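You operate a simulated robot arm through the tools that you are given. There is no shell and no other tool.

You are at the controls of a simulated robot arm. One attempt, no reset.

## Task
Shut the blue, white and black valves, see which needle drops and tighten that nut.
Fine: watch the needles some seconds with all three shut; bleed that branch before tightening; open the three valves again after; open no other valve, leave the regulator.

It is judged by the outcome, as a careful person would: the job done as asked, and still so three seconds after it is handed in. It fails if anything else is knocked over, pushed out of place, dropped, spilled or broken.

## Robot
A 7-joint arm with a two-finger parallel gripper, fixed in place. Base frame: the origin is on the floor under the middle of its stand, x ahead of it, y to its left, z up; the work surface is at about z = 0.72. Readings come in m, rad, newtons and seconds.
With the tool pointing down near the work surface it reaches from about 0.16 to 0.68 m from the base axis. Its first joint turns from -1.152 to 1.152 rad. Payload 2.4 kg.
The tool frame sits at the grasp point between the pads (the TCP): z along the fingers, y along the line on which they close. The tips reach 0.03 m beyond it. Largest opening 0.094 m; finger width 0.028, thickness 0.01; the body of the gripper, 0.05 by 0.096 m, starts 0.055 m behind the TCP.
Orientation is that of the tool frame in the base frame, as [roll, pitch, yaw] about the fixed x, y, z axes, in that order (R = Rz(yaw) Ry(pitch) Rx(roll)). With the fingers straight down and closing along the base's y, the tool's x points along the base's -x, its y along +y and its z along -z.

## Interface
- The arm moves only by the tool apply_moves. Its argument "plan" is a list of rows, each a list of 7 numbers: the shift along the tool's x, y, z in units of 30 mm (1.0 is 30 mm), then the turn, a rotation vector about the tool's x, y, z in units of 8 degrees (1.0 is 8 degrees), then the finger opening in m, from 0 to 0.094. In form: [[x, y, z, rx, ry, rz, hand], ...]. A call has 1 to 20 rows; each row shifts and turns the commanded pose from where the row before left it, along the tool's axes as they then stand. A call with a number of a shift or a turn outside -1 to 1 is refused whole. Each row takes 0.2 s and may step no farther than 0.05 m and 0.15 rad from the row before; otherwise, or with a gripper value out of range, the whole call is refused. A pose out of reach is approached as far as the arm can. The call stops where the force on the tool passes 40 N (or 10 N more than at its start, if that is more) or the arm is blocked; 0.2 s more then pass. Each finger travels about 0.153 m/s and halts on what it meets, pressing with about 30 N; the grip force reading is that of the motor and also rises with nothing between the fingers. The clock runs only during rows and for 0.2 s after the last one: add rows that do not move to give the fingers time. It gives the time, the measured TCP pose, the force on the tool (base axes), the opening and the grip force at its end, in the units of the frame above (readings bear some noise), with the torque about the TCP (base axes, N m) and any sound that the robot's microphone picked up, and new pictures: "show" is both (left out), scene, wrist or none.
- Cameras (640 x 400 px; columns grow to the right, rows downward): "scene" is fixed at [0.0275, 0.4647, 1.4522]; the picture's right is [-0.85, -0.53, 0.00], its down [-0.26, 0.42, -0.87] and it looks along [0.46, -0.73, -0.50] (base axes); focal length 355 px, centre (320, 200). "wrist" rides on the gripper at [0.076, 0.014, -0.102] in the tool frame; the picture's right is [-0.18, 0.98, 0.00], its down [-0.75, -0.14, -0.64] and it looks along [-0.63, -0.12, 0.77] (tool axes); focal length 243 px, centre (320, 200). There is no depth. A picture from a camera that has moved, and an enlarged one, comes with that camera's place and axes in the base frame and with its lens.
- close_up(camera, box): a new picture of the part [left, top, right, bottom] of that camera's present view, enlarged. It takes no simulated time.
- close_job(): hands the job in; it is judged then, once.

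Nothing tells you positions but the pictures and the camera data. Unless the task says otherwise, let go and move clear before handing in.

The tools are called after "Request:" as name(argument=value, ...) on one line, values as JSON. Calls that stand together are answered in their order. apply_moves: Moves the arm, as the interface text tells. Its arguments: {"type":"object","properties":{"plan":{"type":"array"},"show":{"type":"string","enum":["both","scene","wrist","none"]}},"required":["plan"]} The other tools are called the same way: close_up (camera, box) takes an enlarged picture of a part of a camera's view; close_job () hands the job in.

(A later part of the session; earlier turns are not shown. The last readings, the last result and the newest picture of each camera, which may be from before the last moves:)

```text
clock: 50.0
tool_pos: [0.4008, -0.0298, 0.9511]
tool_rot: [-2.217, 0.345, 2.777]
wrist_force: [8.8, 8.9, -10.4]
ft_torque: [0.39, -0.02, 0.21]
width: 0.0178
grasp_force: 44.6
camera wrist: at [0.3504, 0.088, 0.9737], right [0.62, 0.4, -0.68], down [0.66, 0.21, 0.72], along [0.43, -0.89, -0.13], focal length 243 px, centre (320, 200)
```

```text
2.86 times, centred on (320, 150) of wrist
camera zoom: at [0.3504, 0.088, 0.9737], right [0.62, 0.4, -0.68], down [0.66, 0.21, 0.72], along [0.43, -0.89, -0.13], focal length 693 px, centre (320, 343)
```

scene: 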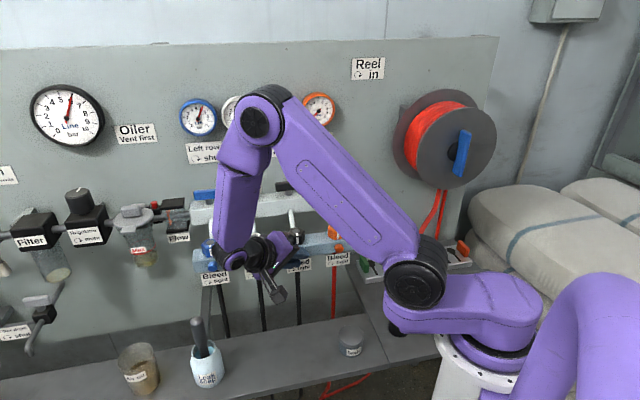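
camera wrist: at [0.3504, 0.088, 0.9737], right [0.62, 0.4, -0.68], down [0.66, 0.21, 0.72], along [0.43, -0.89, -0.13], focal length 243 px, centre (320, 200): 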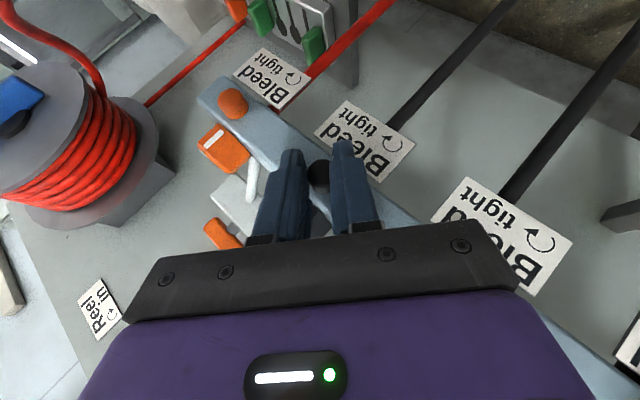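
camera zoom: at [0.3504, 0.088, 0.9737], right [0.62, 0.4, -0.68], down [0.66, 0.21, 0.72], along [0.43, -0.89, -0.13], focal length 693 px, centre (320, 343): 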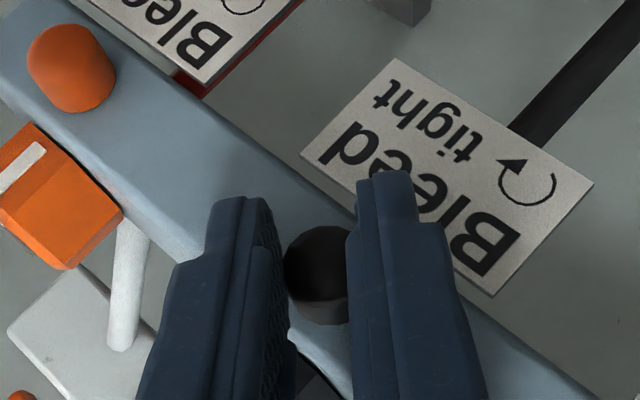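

Now at about 48° swing with modest force. I release, back straight off, and return to the neutral angle so I can see the Bench gauge.

Request:
apply_moves(plan=[[0, 0, 0, 0, 0, 0, 0.032], [0, 0, 0, 0, 0, 0, 0.032], [0, 0, -0.6, 0, 0, 0, 0.032], [0, 0, -0.6, 0, 0, 0, 0.032], [0, -0.08, 0, -0.753, 0, 0.435, 0.05], [0, -0.08, 0, -0.753, 0, 0.435, 0.05], [0, -0.08, 0, -0.753, 0, 0.435, 0.05], [0, -0.08, 0, -0.753, 0, 0.435, 0.05], [0, -0.08, 0, -0.753, 0, 0.435, 0.05], [0, -0.08, 0, -0.753, 0, 0.435, 0.05], [0, -0.08, 0, -0.753, 0, 0.435, 0.05], [0, 0, 0, 0, 0, 0, 0.05]])

Request:
close_up(camera="wrist", box=[220, 60, 420, 200])

Request:
close_up(camera="scene", box=[170, 80, 350, 180])

```text
clock: 52.6
tool_pos: [0.3932, -0.0105, 0.981]
tool_rot: [-3.141, 0.534, 2.364]
wrist_force: [0.5, 0.5, 0.7]
ft_torque: [-0.03, -0.01, 0.01]
width: 0.0499
grasp_force: 0.0
camera wrist: at [0.3201, 0.0837, 1.0303], right [0.8, 0.59, 0.09], down [0.13, -0.33, 0.94], along [0.58, -0.74, -0.34], focal length 243 px, centre (320, 200)
```

scene: 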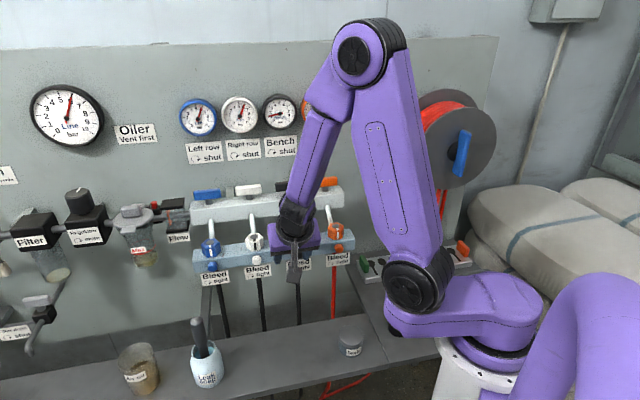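
wrist: 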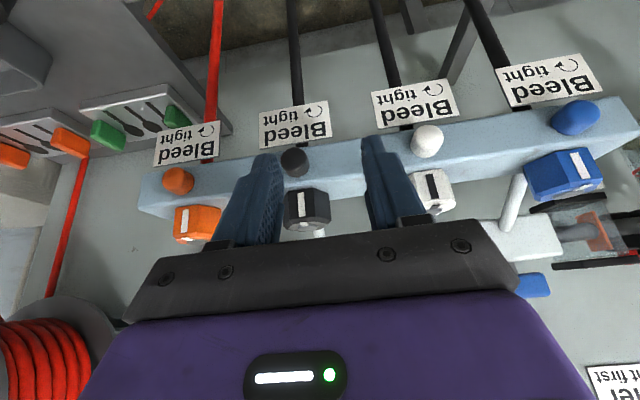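

```text
2.86 times, centred on (320, 130) of wrist
camera zoom: at [0.3201, 0.0837, 1.0303], right [0.8, 0.59, 0.09], down [0.13, -0.33, 0.94], along [0.58, -0.74, -0.34], focal length 693 px, centre (320, 400)
```

zoom: 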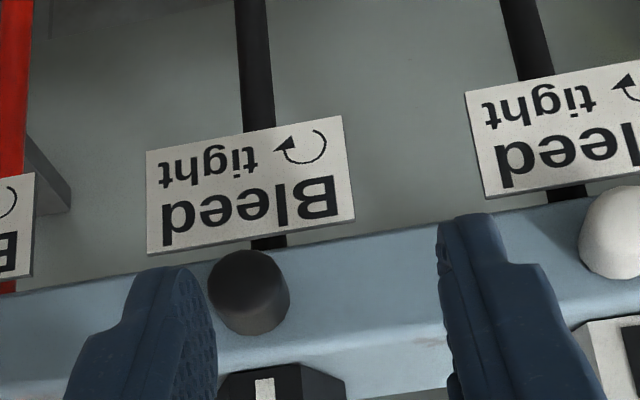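

```text
3.56 times, centred on (260, 130) of scene
camera zoom: at [0.0275, 0.4647, 1.4522], right [-0.85, -0.53, 0.0], down [-0.26, 0.42, -0.87], along [0.46, -0.73, -0.5], focal length 1261 px, centre (533, 449)
```

zoom: 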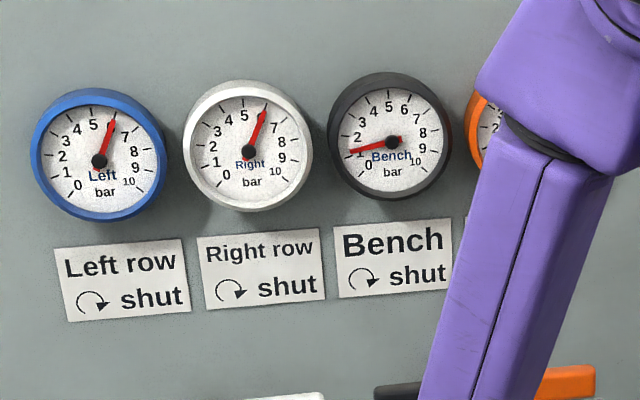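

The Bench needle is only about 1.5, still falling at the leak's slow rate, so the bleed is not open yet; the knob turns easily and needs more turn. I realign with the knob and take another, longer bite.

Request:
apply_moves(plan=[[-0.11, -0.7, 0, 0, 0, 0, 0.04], [0, 0, 0.35, 0, 0, 0, 0.036], [0, 0, 0.35, 0, 0, 0, 0.036], [0, 0, 0.3, 0, 0, 0, 0.036], [0, 0, 0, 0, 0, 0, 0.036]])

Request:
close_up(camera="wrist", box=[220, 80, 420, 220])

```text
clock: 53.8
tool_pos: [0.3913, -0.0382, 0.9561]
tool_rot: [-3.14, 0.534, 2.364]
wrist_force: [0.1, -0.4, 1.0]
ft_torque: [0.0, 0.02, -0.01]
width: 0.0361
grasp_force: 0.1
camera wrist: at [0.3182, 0.0558, 1.0062], right [0.8, 0.59, 0.09], down [0.13, -0.32, 0.94], along [0.58, -0.74, -0.34], focal length 243 px, centre (320, 200)
```

scene: 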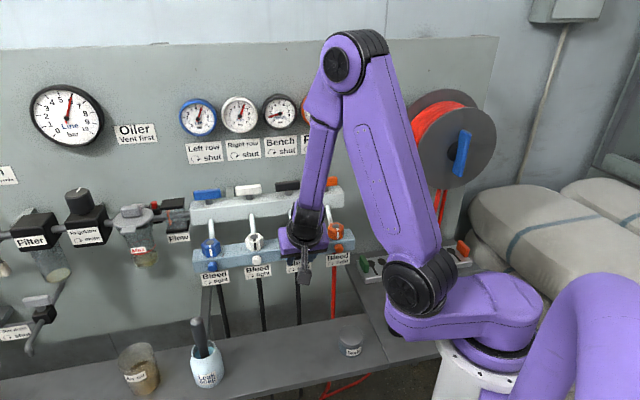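
wrist: 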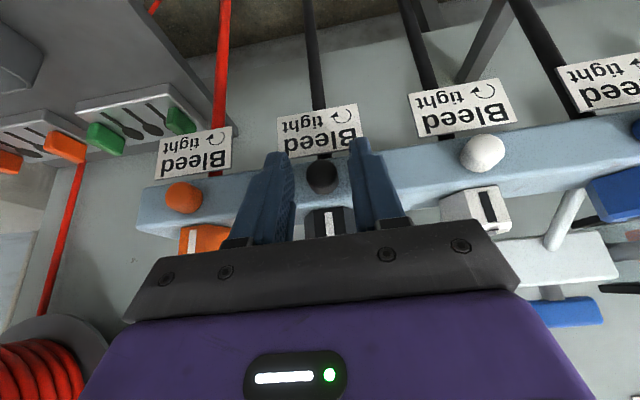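

```text
2.86 times, centred on (320, 150) of wrist
camera zoom: at [0.3182, 0.0558, 1.0062], right [0.8, 0.59, 0.09], down [0.13, -0.32, 0.94], along [0.58, -0.74, -0.34], focal length 693 px, centre (320, 343)
```

zoom: 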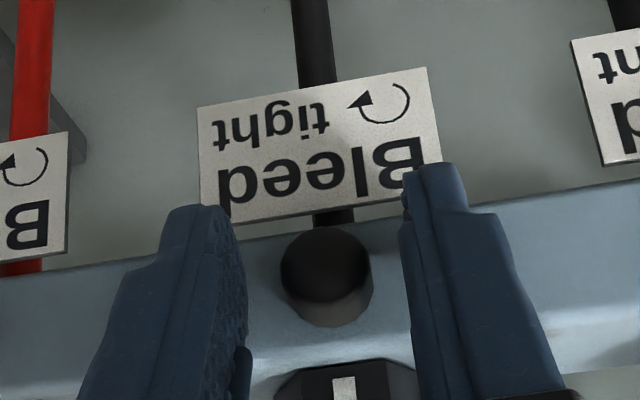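

Well centred on the knob. I swing back −16° with fingers open, close, then swing about +64° counter-clockwise.

Request:
apply_moves(plan=[[0, -0.085, 0, -0.866, 0, 0.5, 0.036], [0, -0.085, 0, -0.866, 0, 0.5, 0.036], [0, 0, 0, 0, 0, 0, 0.0], [0, 0, 0, 0, 0, 0, 0.0]], show="wrist")

```text
clock: 54.8
tool_pos: [0.3888, -0.0408, 0.956]
tool_rot: [2.822, 0.515, 2.204]
wrist_force: [0.1, 1.8, 3.1]
ft_torque: [-0.11, -0.16, 0.09]
width: 0.0176
grasp_force: 44.8
camera wrist: at [0.3049, 0.0418, 1.0084], right [0.76, 0.55, 0.36], down [-0.05, -0.5, 0.86], along [0.65, -0.67, -0.35], focal length 243 px, centre (320, 200)
```

wrist: 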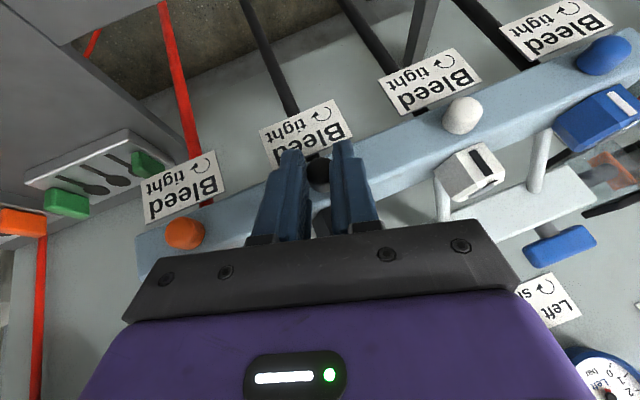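

Request:
apply_moves(plan=[[0, 0.085, 0, 0.866, 0, -0.5, 0.0], [0, 0.085, 0, 0.866, 0, -0.5, 0.0], [0, 0.085, 0, 0.866, 0, -0.5, 0.0], [0, 0.085, 0, 0.866, 0, -0.5, 0.0], [0, 0.085, 0, 0.866, 0, -0.5, 0.0], [0, 0.085, 0, 0.866, 0, -0.5, 0.0], [0, 0.085, 0, 0.866, 0, -0.5, 0.0], [0, 0, 0, 0, 0, 0, 0.0]])

Request:
close_up(camera="scene", box=[170, 80, 350, 180])

```text
clock: 55.4
tool_pos: [0.3905, -0.0387, 0.9564]
tool_rot: [3.11, 0.536, 2.416]
wrist_force: [-11.2, -0.7, 12.2]
ft_torque: [-0.21, -0.05, -0.63]
width: 0.0183
grasp_force: 44.7
stopped in row 2: the force on the tool passed its limit at 62 N (the readings are from after the stop); the commanded pose is now the measured one
camera wrist: at [0.309, 0.0477, 1.006], right [0.76, 0.64, 0.12], down [0.13, -0.34, 0.93], along [0.64, -0.69, -0.34], focal length 243 px, centre (320, 200)
```

scene: 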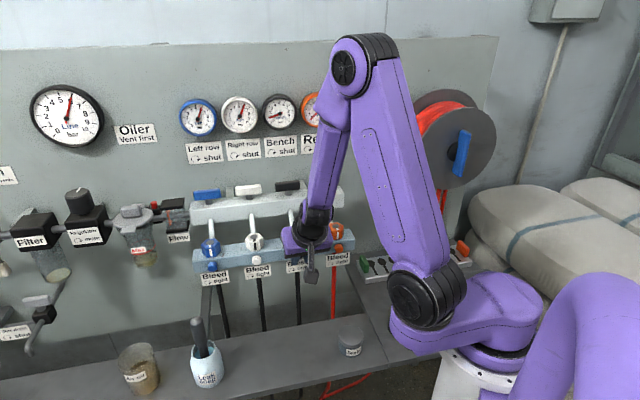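
wrist: 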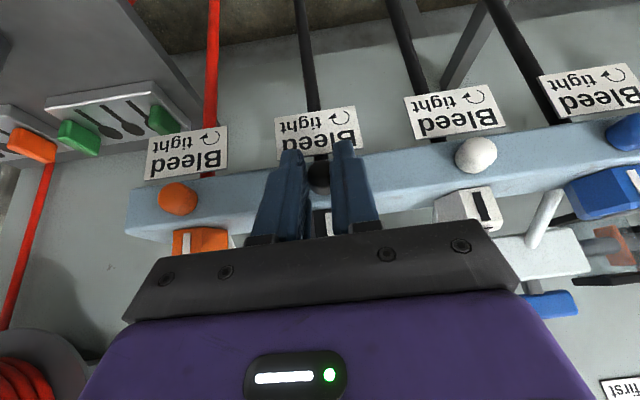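

```text
3.56 times, centred on (260, 130) of scene
camera zoom: at [0.0271, 0.4648, 1.4522], right [-0.85, -0.53, 0.0], down [-0.26, 0.42, -0.87], along [0.46, -0.73, -0.5], focal length 1261 px, centre (533, 449)
```

zoom: 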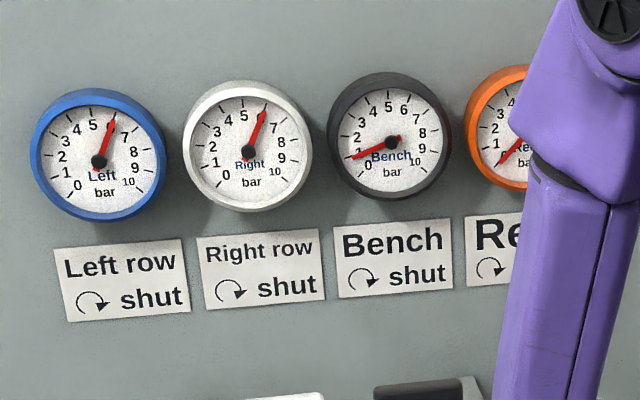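

The call stopped on a force spike near the awkward −16° end of the swing, which is close to the arm's limit. I open the fingers, square up at the neutral angle, and check.

Request:
apply_moves(plan=[[0, 0, 0, 0, 0, 0, 0.036], [0, 0, 0, 0, 0, 0, 0.036], [0, 0.02, 0, 0.443, 0, 0.366, 0.036], [0, 0, 0, 0, 0, 0, 0.036]])

Request:
close_up(camera="wrist", box=[220, 80, 420, 220])

Request:
close_up(camera="scene", box=[230, 190, 370, 290])

```text
clock: 56.4
tool_pos: [0.3913, -0.0383, 0.9547]
tool_rot: [3.142, 0.535, 2.361]
wrist_force: [0.1, -0.9, 0.0]
ft_torque: [0.03, 0.01, 0.02]
width: 0.0363
grasp_force: 0.1
camera wrist: at [0.3178, 0.0548, 1.0056], right [0.8, 0.59, 0.09], down [0.13, -0.33, 0.94], along [0.58, -0.74, -0.34], focal length 243 px, centre (320, 200)
```

scene: 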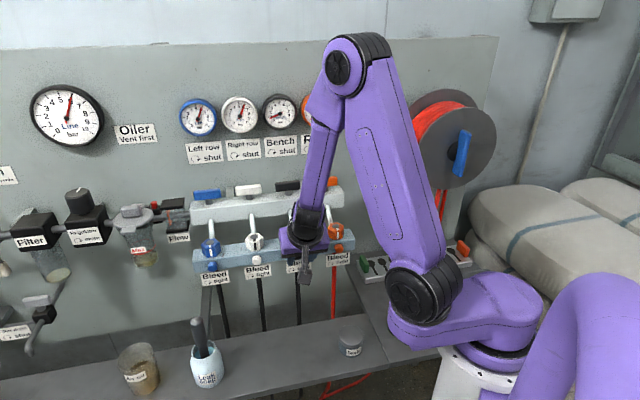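
wrist: 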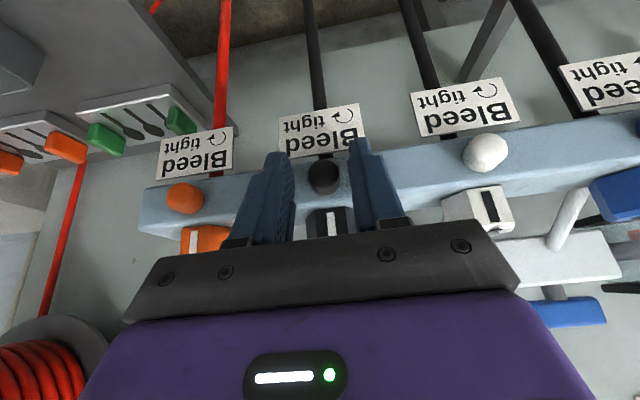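

```text
2.86 times, centred on (320, 150) of wrist
camera zoom: at [0.3178, 0.0548, 1.0056], right [0.8, 0.59, 0.09], down [0.13, -0.33, 0.94], along [0.58, -0.74, -0.34], focal length 693 px, centre (320, 343)
```

zoom: 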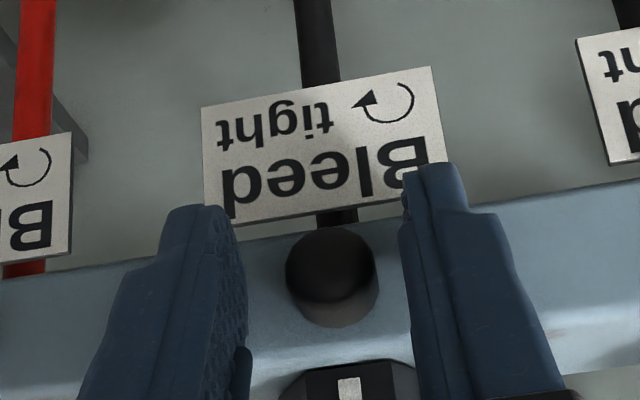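

```text
4.00 times, centred on (300, 240) of scene
camera zoom: at [0.0275, 0.4647, 1.4522], right [-0.85, -0.53, 0.0], down [-0.26, 0.42, -0.87], along [0.46, -0.73, -0.5], focal length 1419 px, centre (400, 40)
```

zoom: 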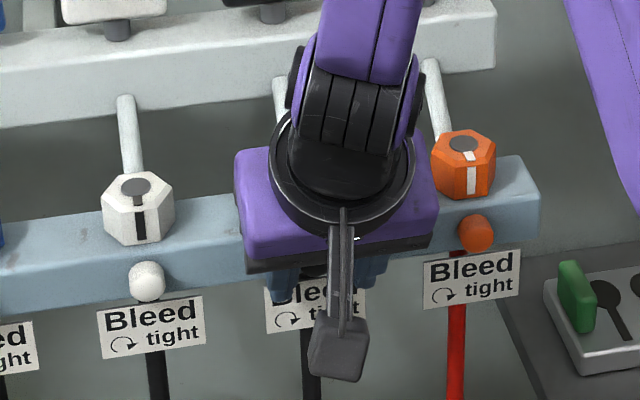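

The knob is intact and centred to within 2 mm. I nudge sideways, close, and swing counter-clockwise slowly from neutral.

Request:
apply_moves(plan=[[0, 0.06, 0, 0, 0, 0, 0.03], [0, 0, 0, 0, 0, 0, 0.0], [0, 0, 0, 0, 0, 0, 0.0], [0, 0.043, 0, 0.433, 0, -0.25, 0.0], [0, 0.043, 0, 0.433, 0, -0.25, 0.0], [0, 0.043, 0, 0.433, 0, -0.25, 0.0], [0, 0, 0, 0, 0, 0, 0.0]], show="none")

Request:
close_up(camera="scene", box=[240, 80, 320, 140])

Request:
close_up(camera="wrist", box=[220, 80, 420, 220])

```text
clock: 58.0
tool_pos: [0.3947, -0.0361, 0.9541]
tool_rot: [-2.898, 0.52, 2.482]
wrist_force: [-12.9, -11.9, -5.6]
ft_torque: [-0.05, 0.33, -0.5]
width: 0.0178
grasp_force: 44.9
```

```text
6.67 times, centred on (280, 110) of scene
camera zoom: at [0.0273, 0.4644, 1.4523], right [-0.85, -0.53, 0.0], down [-0.26, 0.42, -0.87], along [0.46, -0.73, -0.5], focal length 2364 px, centre (587, 800)
```

zoom: 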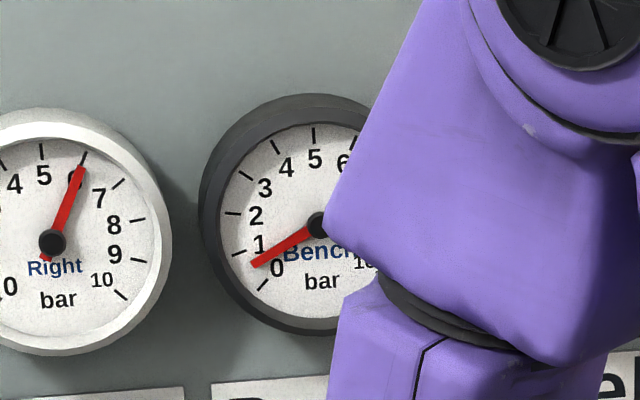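

```text
2.86 times, centred on (320, 150) of wrist
camera zoom: at [0.328, 0.0656, 1.0012], right [0.8, 0.58, -0.11], down [0.27, -0.19, 0.94], along [0.53, -0.79, -0.31], focal length 693 px, centre (320, 343)
```

zoom: 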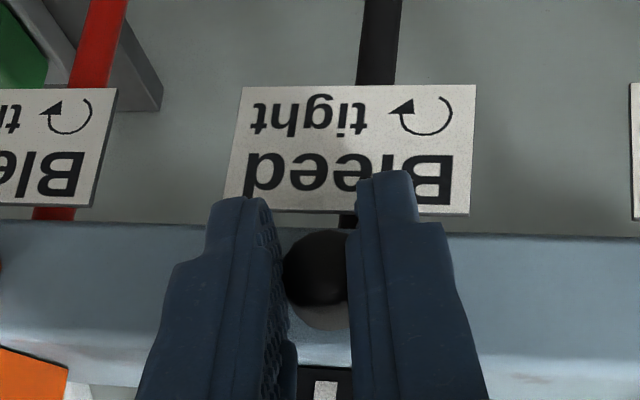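

The Bench needle is now near 0.6 and falling faster, so the bleed has begun to open. I open it a bit further and watch.

Request:
apply_moves(plan=[[0, -0.03, 0, 0, 0, 0, 0.0], [0, 0.03, 0, 0.433, 0, -0.25, 0.0], [0, 0.04, 0, 0.433, 0, -0.25, 0.0], [0, 0.04, 0, 0.433, 0, -0.25, 0.0], [0, 0.04, 0, 0.433, 0, -0.25, 0.0], [0, 0, 0, 0, 0, 0, 0.0]], show="none")

Request:
close_up(camera="scene", box=[170, 80, 350, 180])

Request:
close_up(camera="wrist", box=[220, 80, 420, 220])

```text
clock: 59.4
tool_pos: [0.3984, -0.0325, 0.954]
tool_rot: [-2.587, 0.468, 2.631]
wrist_force: [-12.3, -10.7, 5.2]
ft_torque: [-0.15, 0.24, -0.53]
width: 0.0176
grasp_force: 45.1
```

```text
3.56 times, centred on (260, 130) of scene
camera zoom: at [0.0271, 0.4644, 1.4523], right [-0.85, -0.53, 0.0], down [-0.26, 0.42, -0.87], along [0.46, -0.73, -0.5], focal length 1261 px, centre (533, 449)
```

zoom: 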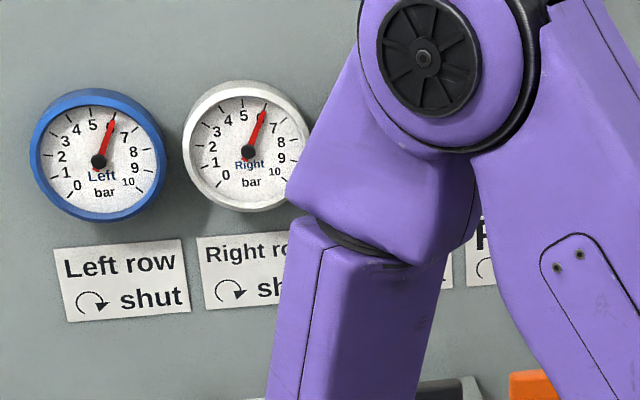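

```text
2.86 times, centred on (320, 150) of wrist
camera zoom: at [0.3396, 0.0767, 0.9918], right [0.76, 0.53, -0.38], down [0.45, 0.0, 0.89], along [0.48, -0.85, -0.24], focal length 693 px, centre (320, 343)
```

zoom: 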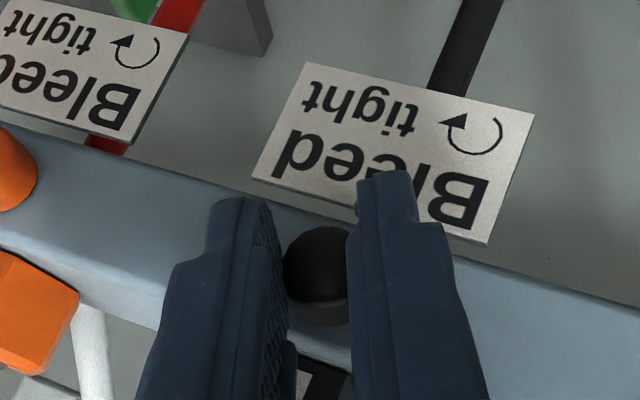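

I release, back off and return to neutral to see the Bench gauge.

Request:
apply_moves(plan=[[0, 0, 0, 0, 0, 0, 0.032], [0, 0, 0, 0, 0, 0, 0.032], [0, 0, -0.6, 0, 0, 0, 0.032], [0, 0, -0.6, 0, 0, 0, 0.04], [0, -0.2, 0, -0.758, 0, 0.4375, 0.04], [0, -0.2, 0, -0.758, 0, 0.4375, 0.04], [0, -0.2, 0, -0.758, 0, 0.4375, 0.04], [0, -0.2, 0, -0.758, 0, 0.4375, 0.04], [0, 0, 0, 0, 0, 0, 0.04]])

Request:
close_up(camera="scene", box=[170, 80, 350, 180])

Request:
close_up(camera="wrist", box=[220, 60, 420, 200])

```text
clock: 61.4
tool_pos: [0.3774, -0.0246, 0.9888]
tool_rot: [3.141, 0.535, 2.363]
wrist_force: [0.5, 0.0, 0.7]
ft_torque: [0.02, 0.02, -0.02]
width: 0.0403
grasp_force: 0.1
camera wrist: at [0.3049, 0.069, 1.0392], right [0.8, 0.59, 0.1], down [0.13, -0.33, 0.94], along [0.58, -0.74, -0.34], focal length 243 px, centre (320, 200)
```

scene: 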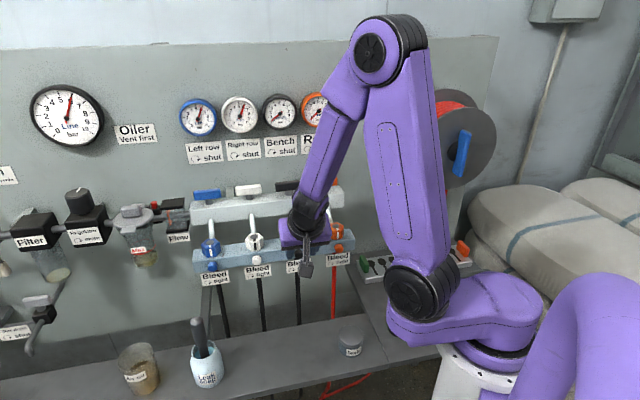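
wrist: 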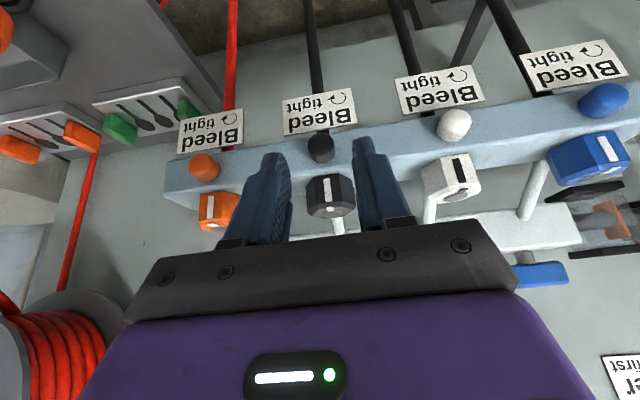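

```text
3.56 times, centred on (260, 130) of scene
camera zoom: at [0.0275, 0.4647, 1.4522], right [-0.85, -0.53, 0.0], down [-0.26, 0.42, -0.87], along [0.46, -0.73, -0.5], focal length 1261 px, centre (533, 449)
```

zoom: 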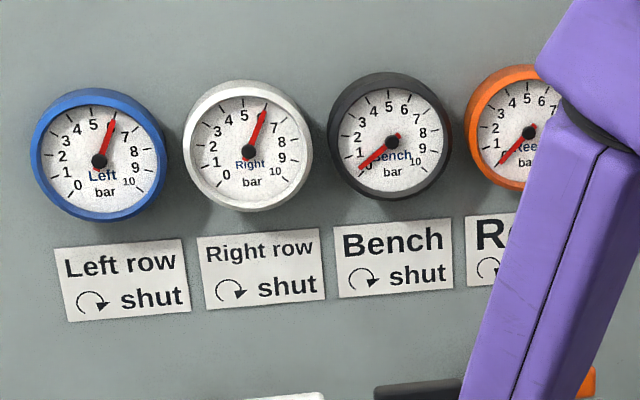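

```text
2.86 times, centred on (320, 130) of wrist
camera zoom: at [0.3049, 0.069, 1.0392], right [0.8, 0.59, 0.1], down [0.13, -0.33, 0.94], along [0.58, -0.74, -0.34], focal length 693 px, centre (320, 400)
```

zoom: 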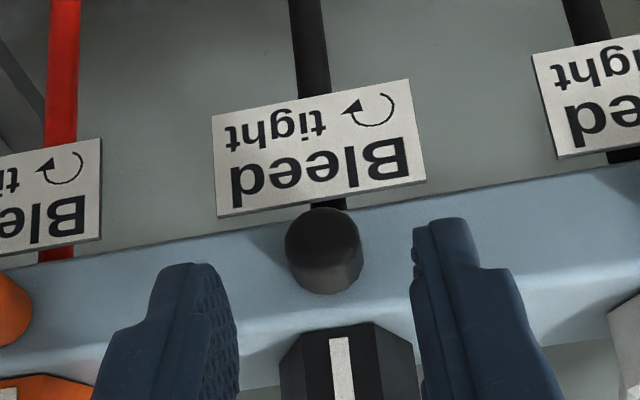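

The Bench needle is now at zero with the bleed open: the branch is bled. Leaving the bleed open while I work on the nut, I raise the tool, bring it vertical, and yaw it 30° to match the nut's flats.

Request:
apply_moves(plan=[[-0.57, 0, -0.956, 0, 0, 0, 0.06], [-0.57, 0, -0.956, 0, 0, 0, 0.06], [-0.57, 0, -0.956, 0, 0, 0, 0.06], [0, 0, 0, 0, 0.958, 0, 0.06], [0, 0, 0, 0, 0.958, 0, 0.06], [0, 0, 0, 0, 0.958, 0, 0.06], [0, 0, 0, 0, 0.958, 0, 0.06], [0, 0, 0, 0, 0, -0.9375, 0.06], [0, 0, 0, 0, 0, -0.9375, 0.06], [0, 0, 0, 0, 0, -0.9375, 0.06], [0, 0, 0, 0, 0, -0.9375, 0.06], [0, 0, 0, 0, 0, 0, 0.06]])

Request:
close_up(camera="wrist", box=[200, 40, 440, 220])

```text
clock: 64.0
tool_pos: [0.3835, -0.014, 1.0798]
tool_rot: [-3.022, 0.228, 2.903]
wrist_force: [-0.2, -0.4, 0.8]
ft_torque: [0.04, 0.01, 0.05]
width: 0.0601
grasp_force: 0.1
out of reach, approached as far as the arm can: row 6, 7
camera wrist: at [0.2951, 0.0361, 1.161], right [0.43, 0.9, -0.07], down [0.55, -0.2, 0.81], along [0.71, -0.39, -0.58], focal length 243 px, centre (320, 200)
```

scene: 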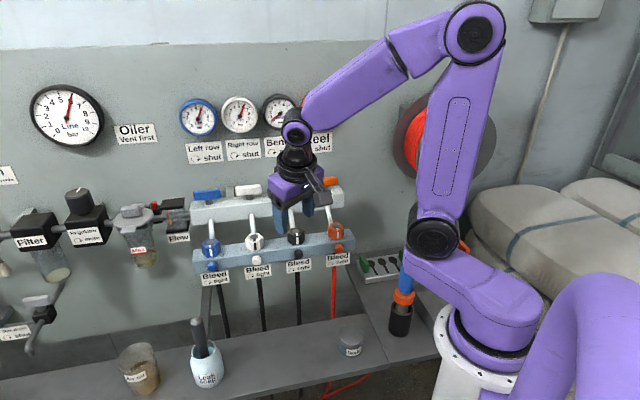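
wrist: 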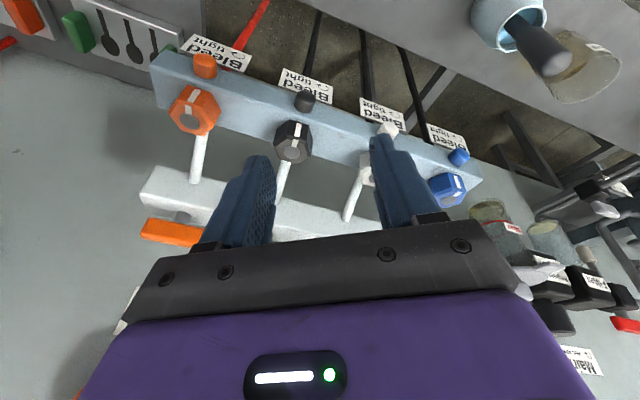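

```text
2.22 times, centred on (320, 130) of wrist
camera zoom: at [0.2951, 0.0361, 1.161], right [0.43, 0.9, -0.07], down [0.55, -0.2, 0.81], along [0.71, -0.39, -0.58], focal length 539 px, centre (320, 356)
```

zoom: 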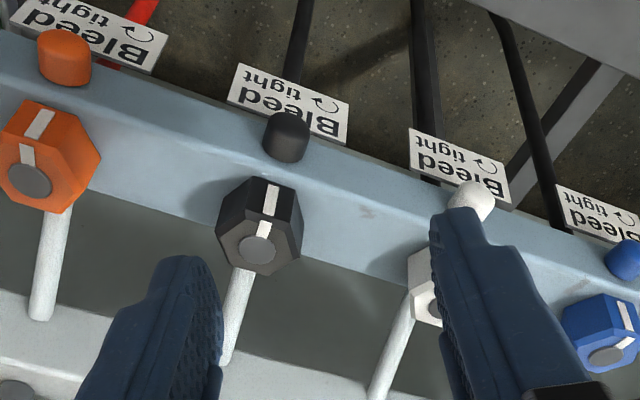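

The un-tilt stopped a bit short near the arm's limit, so I move over the black nut first and finish levelling the tool there.

Request:
apply_moves(plan=[[-0.57, -0.47, 0.3, 0, 0, 0, 0.06], [-0.57, -0.47, 0.3, 0, 0, 0, 0.06], [-0.56, -0.48, 0.3, 0, 0, 0, 0.06], [0, 0, 0, -0.417, 0.82, 0.034, 0.06], [0, 0, 0, -0.417, 0.82, 0.034, 0.06], [0, 0, 0, 0, 0, 0, 0.06]])

Request:
close_up(camera="wrist", box=[200, 40, 440, 220])

```text
clock: 65.4
tool_pos: [0.4235, -0.0707, 1.0701]
tool_rot: [-3.024, 0.228, 2.9]
wrist_force: [-0.6, 0.4, 0.4]
ft_torque: [0.0, 0.0, 0.02]
width: 0.0598
grasp_force: 0.0
out of reach, approached as far as the arm can: row 4, 5
camera wrist: at [0.3361, -0.0209, 1.1511], right [0.43, 0.9, -0.07], down [0.55, -0.2, 0.81], along [0.71, -0.39, -0.58], focal length 243 px, centre (320, 200)
```

scene: 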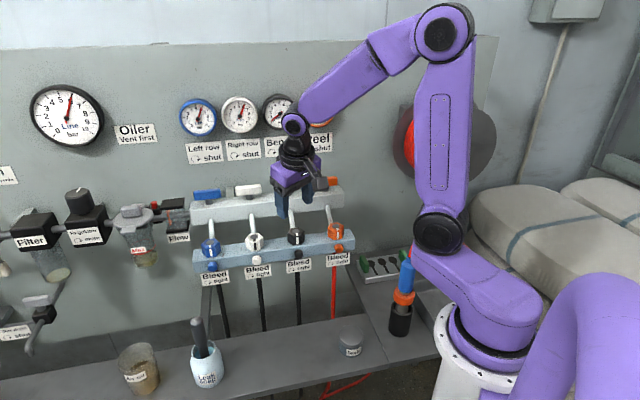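
wrist: 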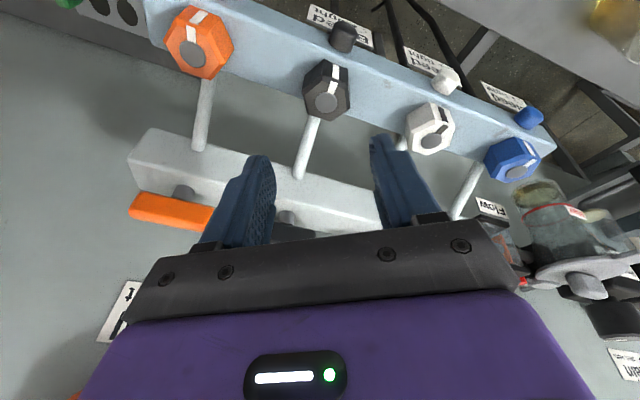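

```text
2.22 times, centred on (320, 130) of wrist
camera zoom: at [0.3361, -0.0209, 1.1511], right [0.43, 0.9, -0.07], down [0.55, -0.2, 0.81], along [0.71, -0.39, -0.58], focal length 539 px, centre (320, 356)
```

zoom: 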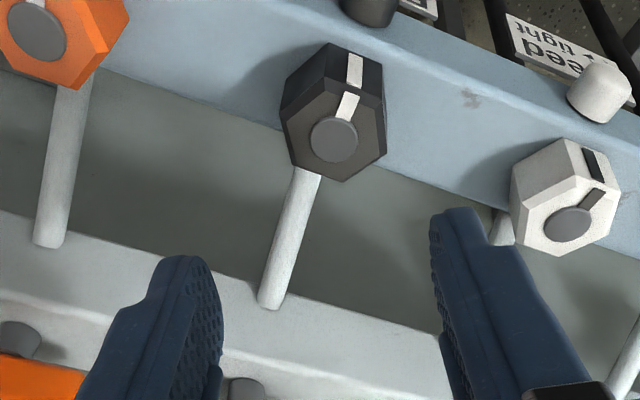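

The arm is at a joint limit in this twist; I'll go back through the 135° yaw (which worked before) while levelling the tool.

Request:
apply_moves(plan=[[0, 0, 0, -0.077, 0.364, 0.759, 0.06], [0, 0, 0, -0.077, 0.364, 0.759, 0.06], [0, 0, 0, -0.077, 0.364, 0.759, 0.06], [0, 0, 0, -0.077, 0.364, 0.759, 0.06], [0, 0, 0, -0.077, 0.364, 0.759, 0.06], [0, 0, 0, 0, 0, 0, 0.06]])

```text
clock: 66.8
tool_pos: [0.4202, -0.0653, 1.0686]
tool_rot: [-3.032, 0.219, 2.866]
wrist_force: [-0.7, 0.1, -0.2]
ft_torque: [0.01, -0.03, -0.03]
width: 0.0601
grasp_force: 0.1
out of reach, approached as far as the arm can: row 1, 2, 3, 4, 5
camera wrist: at [0.3354, -0.0145, 1.1503], right [0.46, 0.89, -0.07], down [0.55, -0.23, 0.8], along [0.7, -0.4, -0.59], focal length 243 px, centre (320, 200)
```

scene: 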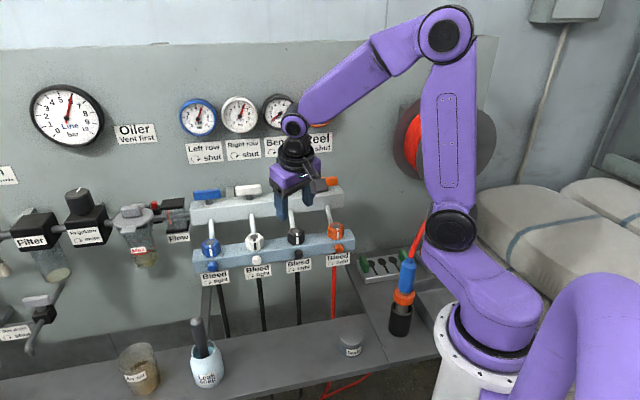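
wrist: 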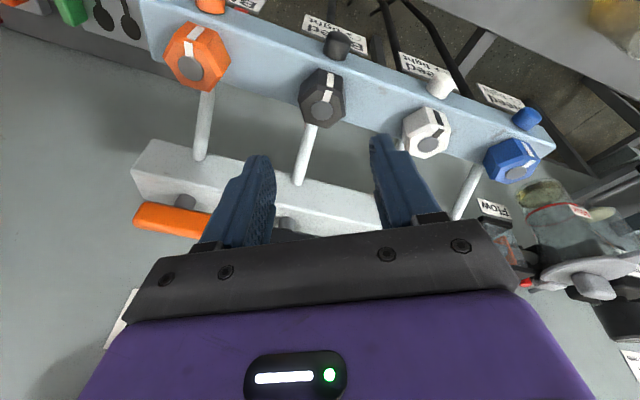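

The first joint looks to be at its end stop. I'll move the hand left and up, away from that limit, and level it there.

Request:
apply_moves(plan=[[0.25, 0.79, -0.6, 0, 0, 0, 0.06], [0.25, 0.79, -0.6, 0, 0, 0, 0.06], [0.25, 0.79, -0.6, 0, 0, 0, 0.06], [0.25, 0.79, -0.6, 0, 0, 0, 0.06], [0.25, 0.79, -0.6, 0, 0, 0, 0.06], [0.25, 0.79, -0.6, 0, 0, 0, 0.06], [0, 0, 0, -0.073, 0.346, 0.709, 0.06], [0, 0, 0, -0.073, 0.346, 0.709, 0.06], [0, 0, 0, -0.073, 0.346, 0.709, 0.06], [0, 0, 0, -0.073, 0.346, 0.709, 0.06], [0, 0, 0, -0.073, 0.346, 0.709, 0.06], [0, 0, 0, 0, 0, 0, 0.06]])

```text
clock: 69.4
tool_pos: [0.3932, 0.1006, 1.1413]
tool_rot: [-3.024, 0.231, 2.868]
wrist_force: [0.1, 0.4, 0.0]
ft_torque: [-0.01, 0.0, 0.02]
width: 0.0599
grasp_force: 0.0
out of reach, approached as far as the arm can: row 5, 6, 7, 8, 9, 10, 11
camera wrist: at [0.307, 0.1535, 1.2218], right [0.46, 0.88, -0.07], down [0.54, -0.22, 0.81], along [0.7, -0.41, -0.58], focal length 243 px, centre (320, 200)
```

scene: 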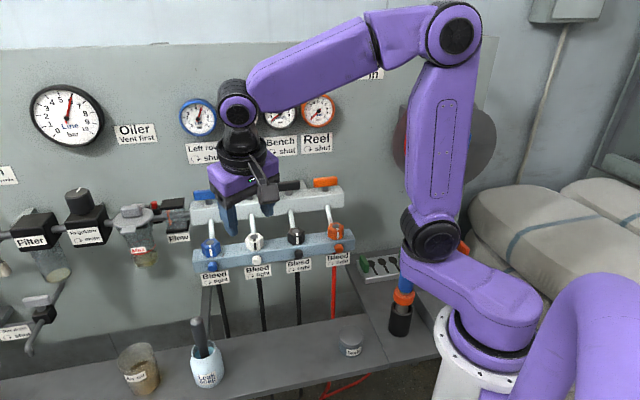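
wrist: 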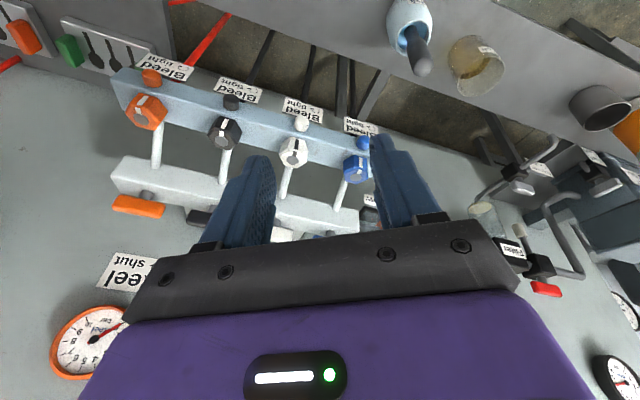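

I test which rotation is free: first only turning about the tool's own axis.

Request:
apply_moves(plan=[[0, 0, 0, 0, 0, 0.9, 0.06], [0, 0, 0, 0, 0, 0.9, 0.06], [0, 0, 0, 0, 0, 0, 0.06]], show="scene")

```text
clock: 70.2
tool_pos: [0.3948, 0.102, 1.1415]
tool_rot: [-3.087, 0.253, 2.609]
wrist_force: [1.0, -0.1, -0.4]
ft_torque: [0.01, 0.01, -0.01]
width: 0.0601
grasp_force: 0.0
```

scene: 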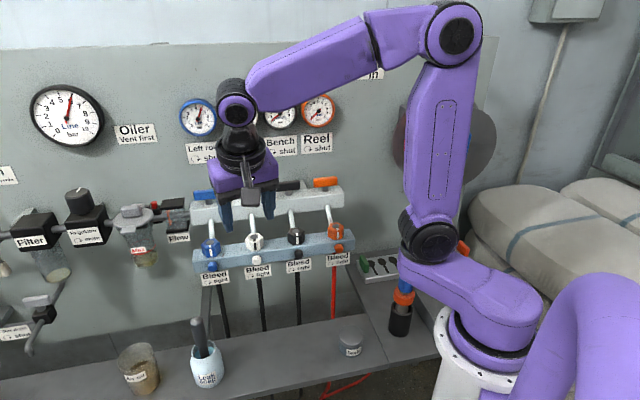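

Rotation about the tool axis is free, so it is the lean that is blocked. I retrace: restore the 30° tilt and go back to the earlier free spot near the base, where un-tilting worked.

Request:
apply_moves(plan=[[0, 0, 0, 0.1, -0.626, 0.577, 0.06], [0, 0, 0, 0.1, -0.626, 0.577, 0.06], [0, 0, 0, 0.1, -0.626, 0.577, 0.06], [0.03, -0.9, -0.3, 0, 0, 0, 0.06], [0.03, -0.9, -0.3, 0, 0, 0, 0.06], [0.03, -0.9, -0.3, 0, 0, 0, 0.06], [0, 0, 0, 0, 0, 0, 0.06]], show="scene")

```text
clock: 71.8
tool_pos: [0.3266, 0.0553, 1.1622]
tool_rot: [-3.141, 0.525, 2.357]
wrist_force: [-0.3, 0.5, 0.6]
ft_torque: [-0.04, -0.01, 0.01]
width: 0.0598
grasp_force: 0.2
```

scene: 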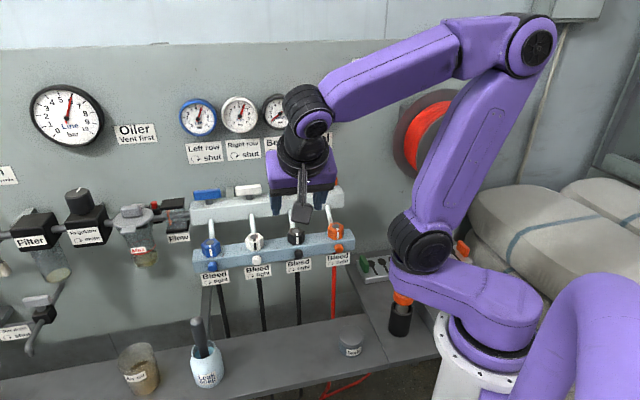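

I'm at the earlier free pose again, though the elbow sits differently. I try un-tilting here.

Request:
apply_moves(plan=[[0, 0, 0, 0, 0.75, 0, 0.06], [0, 0, 0, 0, 0.75, 0, 0.06], [0, 0, 0, 0, 0.75, 0, 0.06], [0, 0, 0, 0, 0.75, 0, 0.06], [0, 0, 0, 0, 0.75, 0, 0.06], [0, 0, 0, 0, 0, 0, 0.06]], show="scene")

```text
clock: 73.2
tool_pos: [0.3292, 0.0526, 1.1533]
tool_rot: [3.136, 0.263, 2.359]
wrist_force: [-0.8, 0.6, -0.6]
ft_torque: [0.01, -0.01, -0.02]
width: 0.0601
grasp_force: 0.0
out of reach, approached as far as the arm can: row 3, 4, 5
```

scene: 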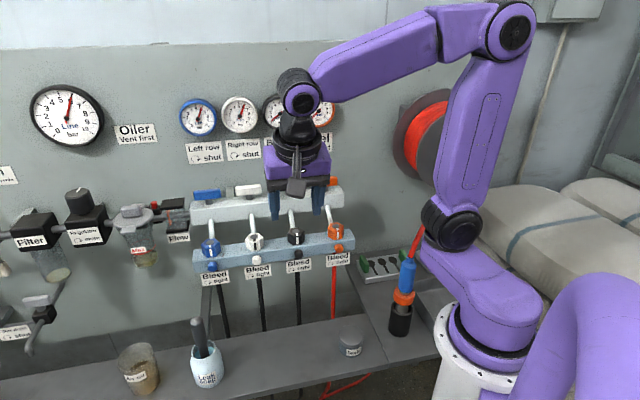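

Blocked again with the first joint at its stop, so the arm's spare freedom has drifted. I'll undo the drift with a reverse loop: go forward over the bar, tilt up there, come back and un-tilt near the base.

Request:
apply_moves(plan=[[0, 0, 0, 0, -0.75, 0, 0.06], [-0.49, -0.1, 0.84, 0, 0, 0, 0.06], [-0.49, -0.1, 0.84, 0, 0, 0, 0.06], [-0.49, -0.1, 0.84, 0, 0, 0, 0.06], [-0.49, -0.1, 0.84, 0, 0, 0, 0.06], [0, 0, 0, 0, -0.75, 0, 0.06], [0, 0, 0, 0, -0.75, 0, 0.06], [0, 0, 0, 0, -0.75, 0, 0.06], [0, 0, 0, 0, -0.75, 0, 0.06], [0, 0, 0, 0, 0, 0, 0.06]], show="scene")

```text
clock: 75.4
tool_pos: [0.3877, -0.0178, 1.0803]
tool_rot: [3.135, 0.789, 2.355]
wrist_force: [0.7, -0.4, 0.4]
ft_torque: [-0.01, -0.02, 0.0]
width: 0.0598
grasp_force: 0.1
```

scene: 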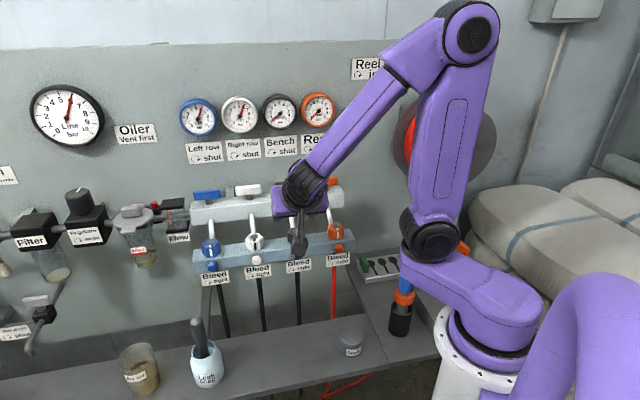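

At 45° everything is reachable here. I tilt further to bring the first joint back, then check.

Request:
apply_moves(plan=[[0, 0, 0, 0, -0.75, 0, 0.06], [0, 0, 0, 0, -0.75, 0, 0.06], [0, 0, 0, 0, -0.75, 0, 0.06], [0, 0, 0, 0, -0.75, 0, 0.06], [0, 0, 0, 0, 0, 0, 0.06]], show="scene")

```text
clock: 76.6
tool_pos: [0.3884, -0.0187, 1.0824]
tool_rot: [3.126, 1.21, 2.347]
wrist_force: [-0.9, -0.1, -0.2]
ft_torque: [0.04, -0.01, -0.02]
width: 0.06
grasp_force: 0.2
```

scene: 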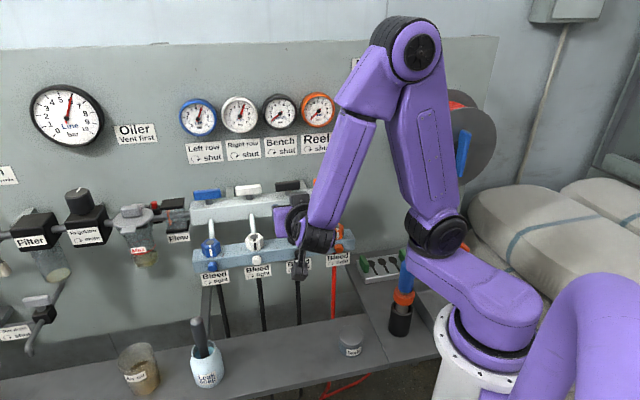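

Useful: in this arm posture the tool tilts to 69° freely, so a fully horizontal grip on the knob is possible from here. The branch is at zero, so I'll re-tighten the bleed now with the tool horizontal; first finish the tilt with a small back-off.

Request:
apply_moves(plan=[[0.36, 0, -0.93, 0, 0, 0, 0.06], [0, 0, 0, 0, -0.87, 0, 0.06], [0, 0, 0, 0, -0.87, 0, 0.06], [0, 0, 0, 0, -0.87, 0, 0.06], [0, 0, 0, 0, 0, 0, 0.06]])

Request:
close_up(camera="scene", box=[170, 80, 350, 180])

```text
clock: 77.8
tool_pos: [0.3667, 0.0036, 1.0801]
tool_rot: [1.269, 1.564, 0.488]
wrist_force: [-0.3, -0.5, 0.0]
ft_torque: [0.04, 0.01, -0.03]
width: 0.0599
grasp_force: 0.1
camera wrist: at [0.3042, 0.0861, 1.0048], right [0.69, 0.7, 0.19], down [-0.56, 0.35, 0.75], along [0.46, -0.63, 0.63], focal length 243 px, centre (320, 200)
```

scene: 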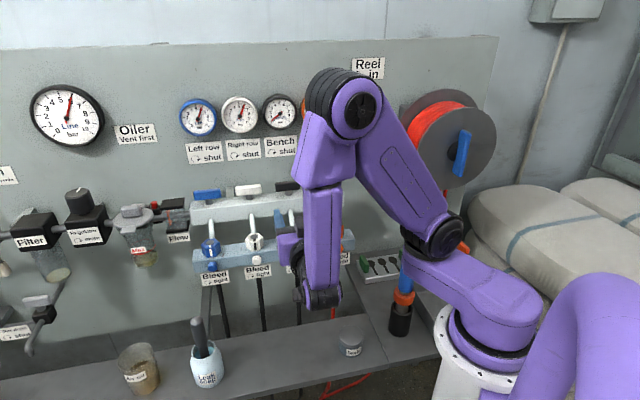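
wrist: 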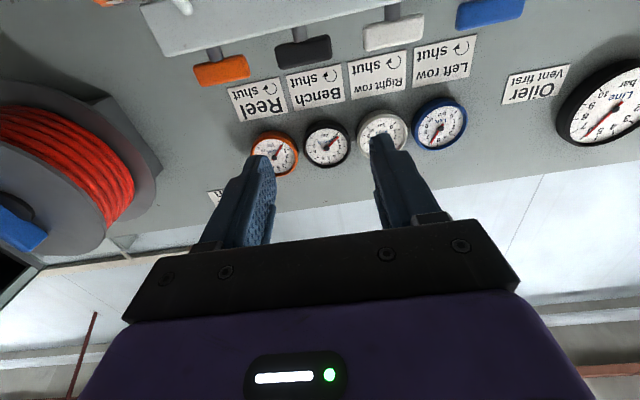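

```text
3.56 times, centred on (260, 130) of scene
camera zoom: at [0.0275, 0.4648, 1.4522], right [-0.85, -0.53, 0.0], down [-0.26, 0.42, -0.87], along [0.46, -0.73, -0.5], focal length 1261 px, centre (533, 449)
```

zoom: 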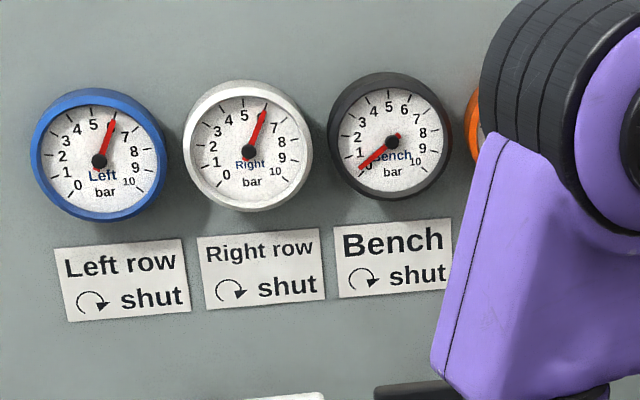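

The tool is now exactly horizontal, facing the wall, and the Bench gauge still reads zero. I go straight down to the knob's height, staying clear in front of it.

Request:
apply_moves(plan=[[0.94, -0.08, 0, 0, 0, 0, 0.05], [0.94, -0.08, 0, 0, 0, 0, 0.05], [0.94, -0.08, 0, 0, 0, 0, 0.05], [0.94, -0.08, 0, 0, 0, 0, 0.05], [0.94, -0.08, 0, 0, 0, 0, 0.05], [0, 0, 0, 0, 0, 0, 0.05]])

Request:
close_up(camera="wrist", box=[220, 60, 420, 200])

```text
clock: 79.2
tool_pos: [0.3579, -0.0054, 0.9384]
tool_rot: [1.677, 1.566, 0.896]
wrist_force: [-0.7, 0.4, -0.5]
ft_torque: [-0.02, 0.0, -0.04]
width: 0.0497
grasp_force: 0.1
camera wrist: at [0.2952, 0.078, 0.864], right [0.69, 0.7, 0.19], down [-0.56, 0.35, 0.75], along [0.46, -0.63, 0.63], focal length 243 px, centre (320, 200)
```

scene: 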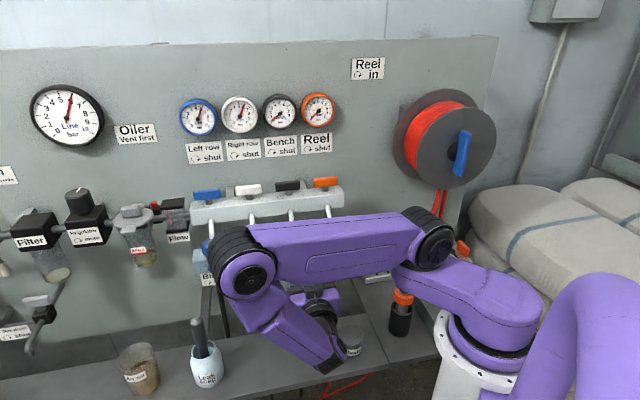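
wrist: 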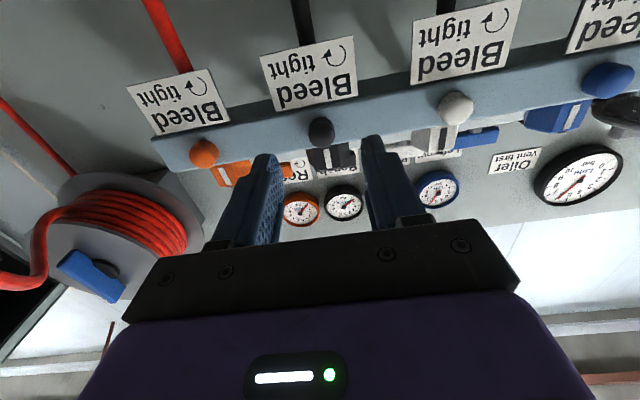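

```text
2.86 times, centred on (320, 130) of wrist
camera zoom: at [0.2952, 0.078, 0.864], right [0.69, 0.7, 0.19], down [-0.56, 0.35, 0.75], along [0.46, -0.63, 0.63], focal length 693 px, centre (320, 400)
```

zoom: 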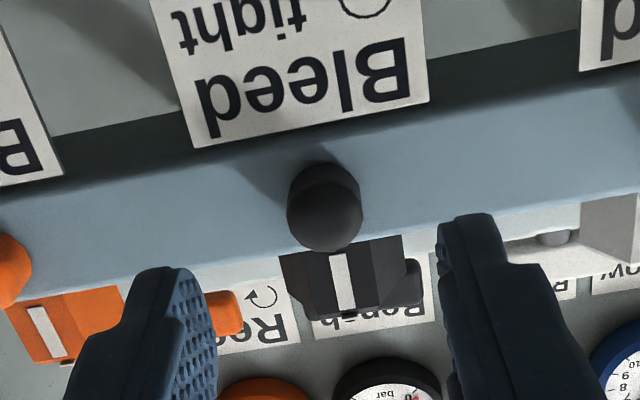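

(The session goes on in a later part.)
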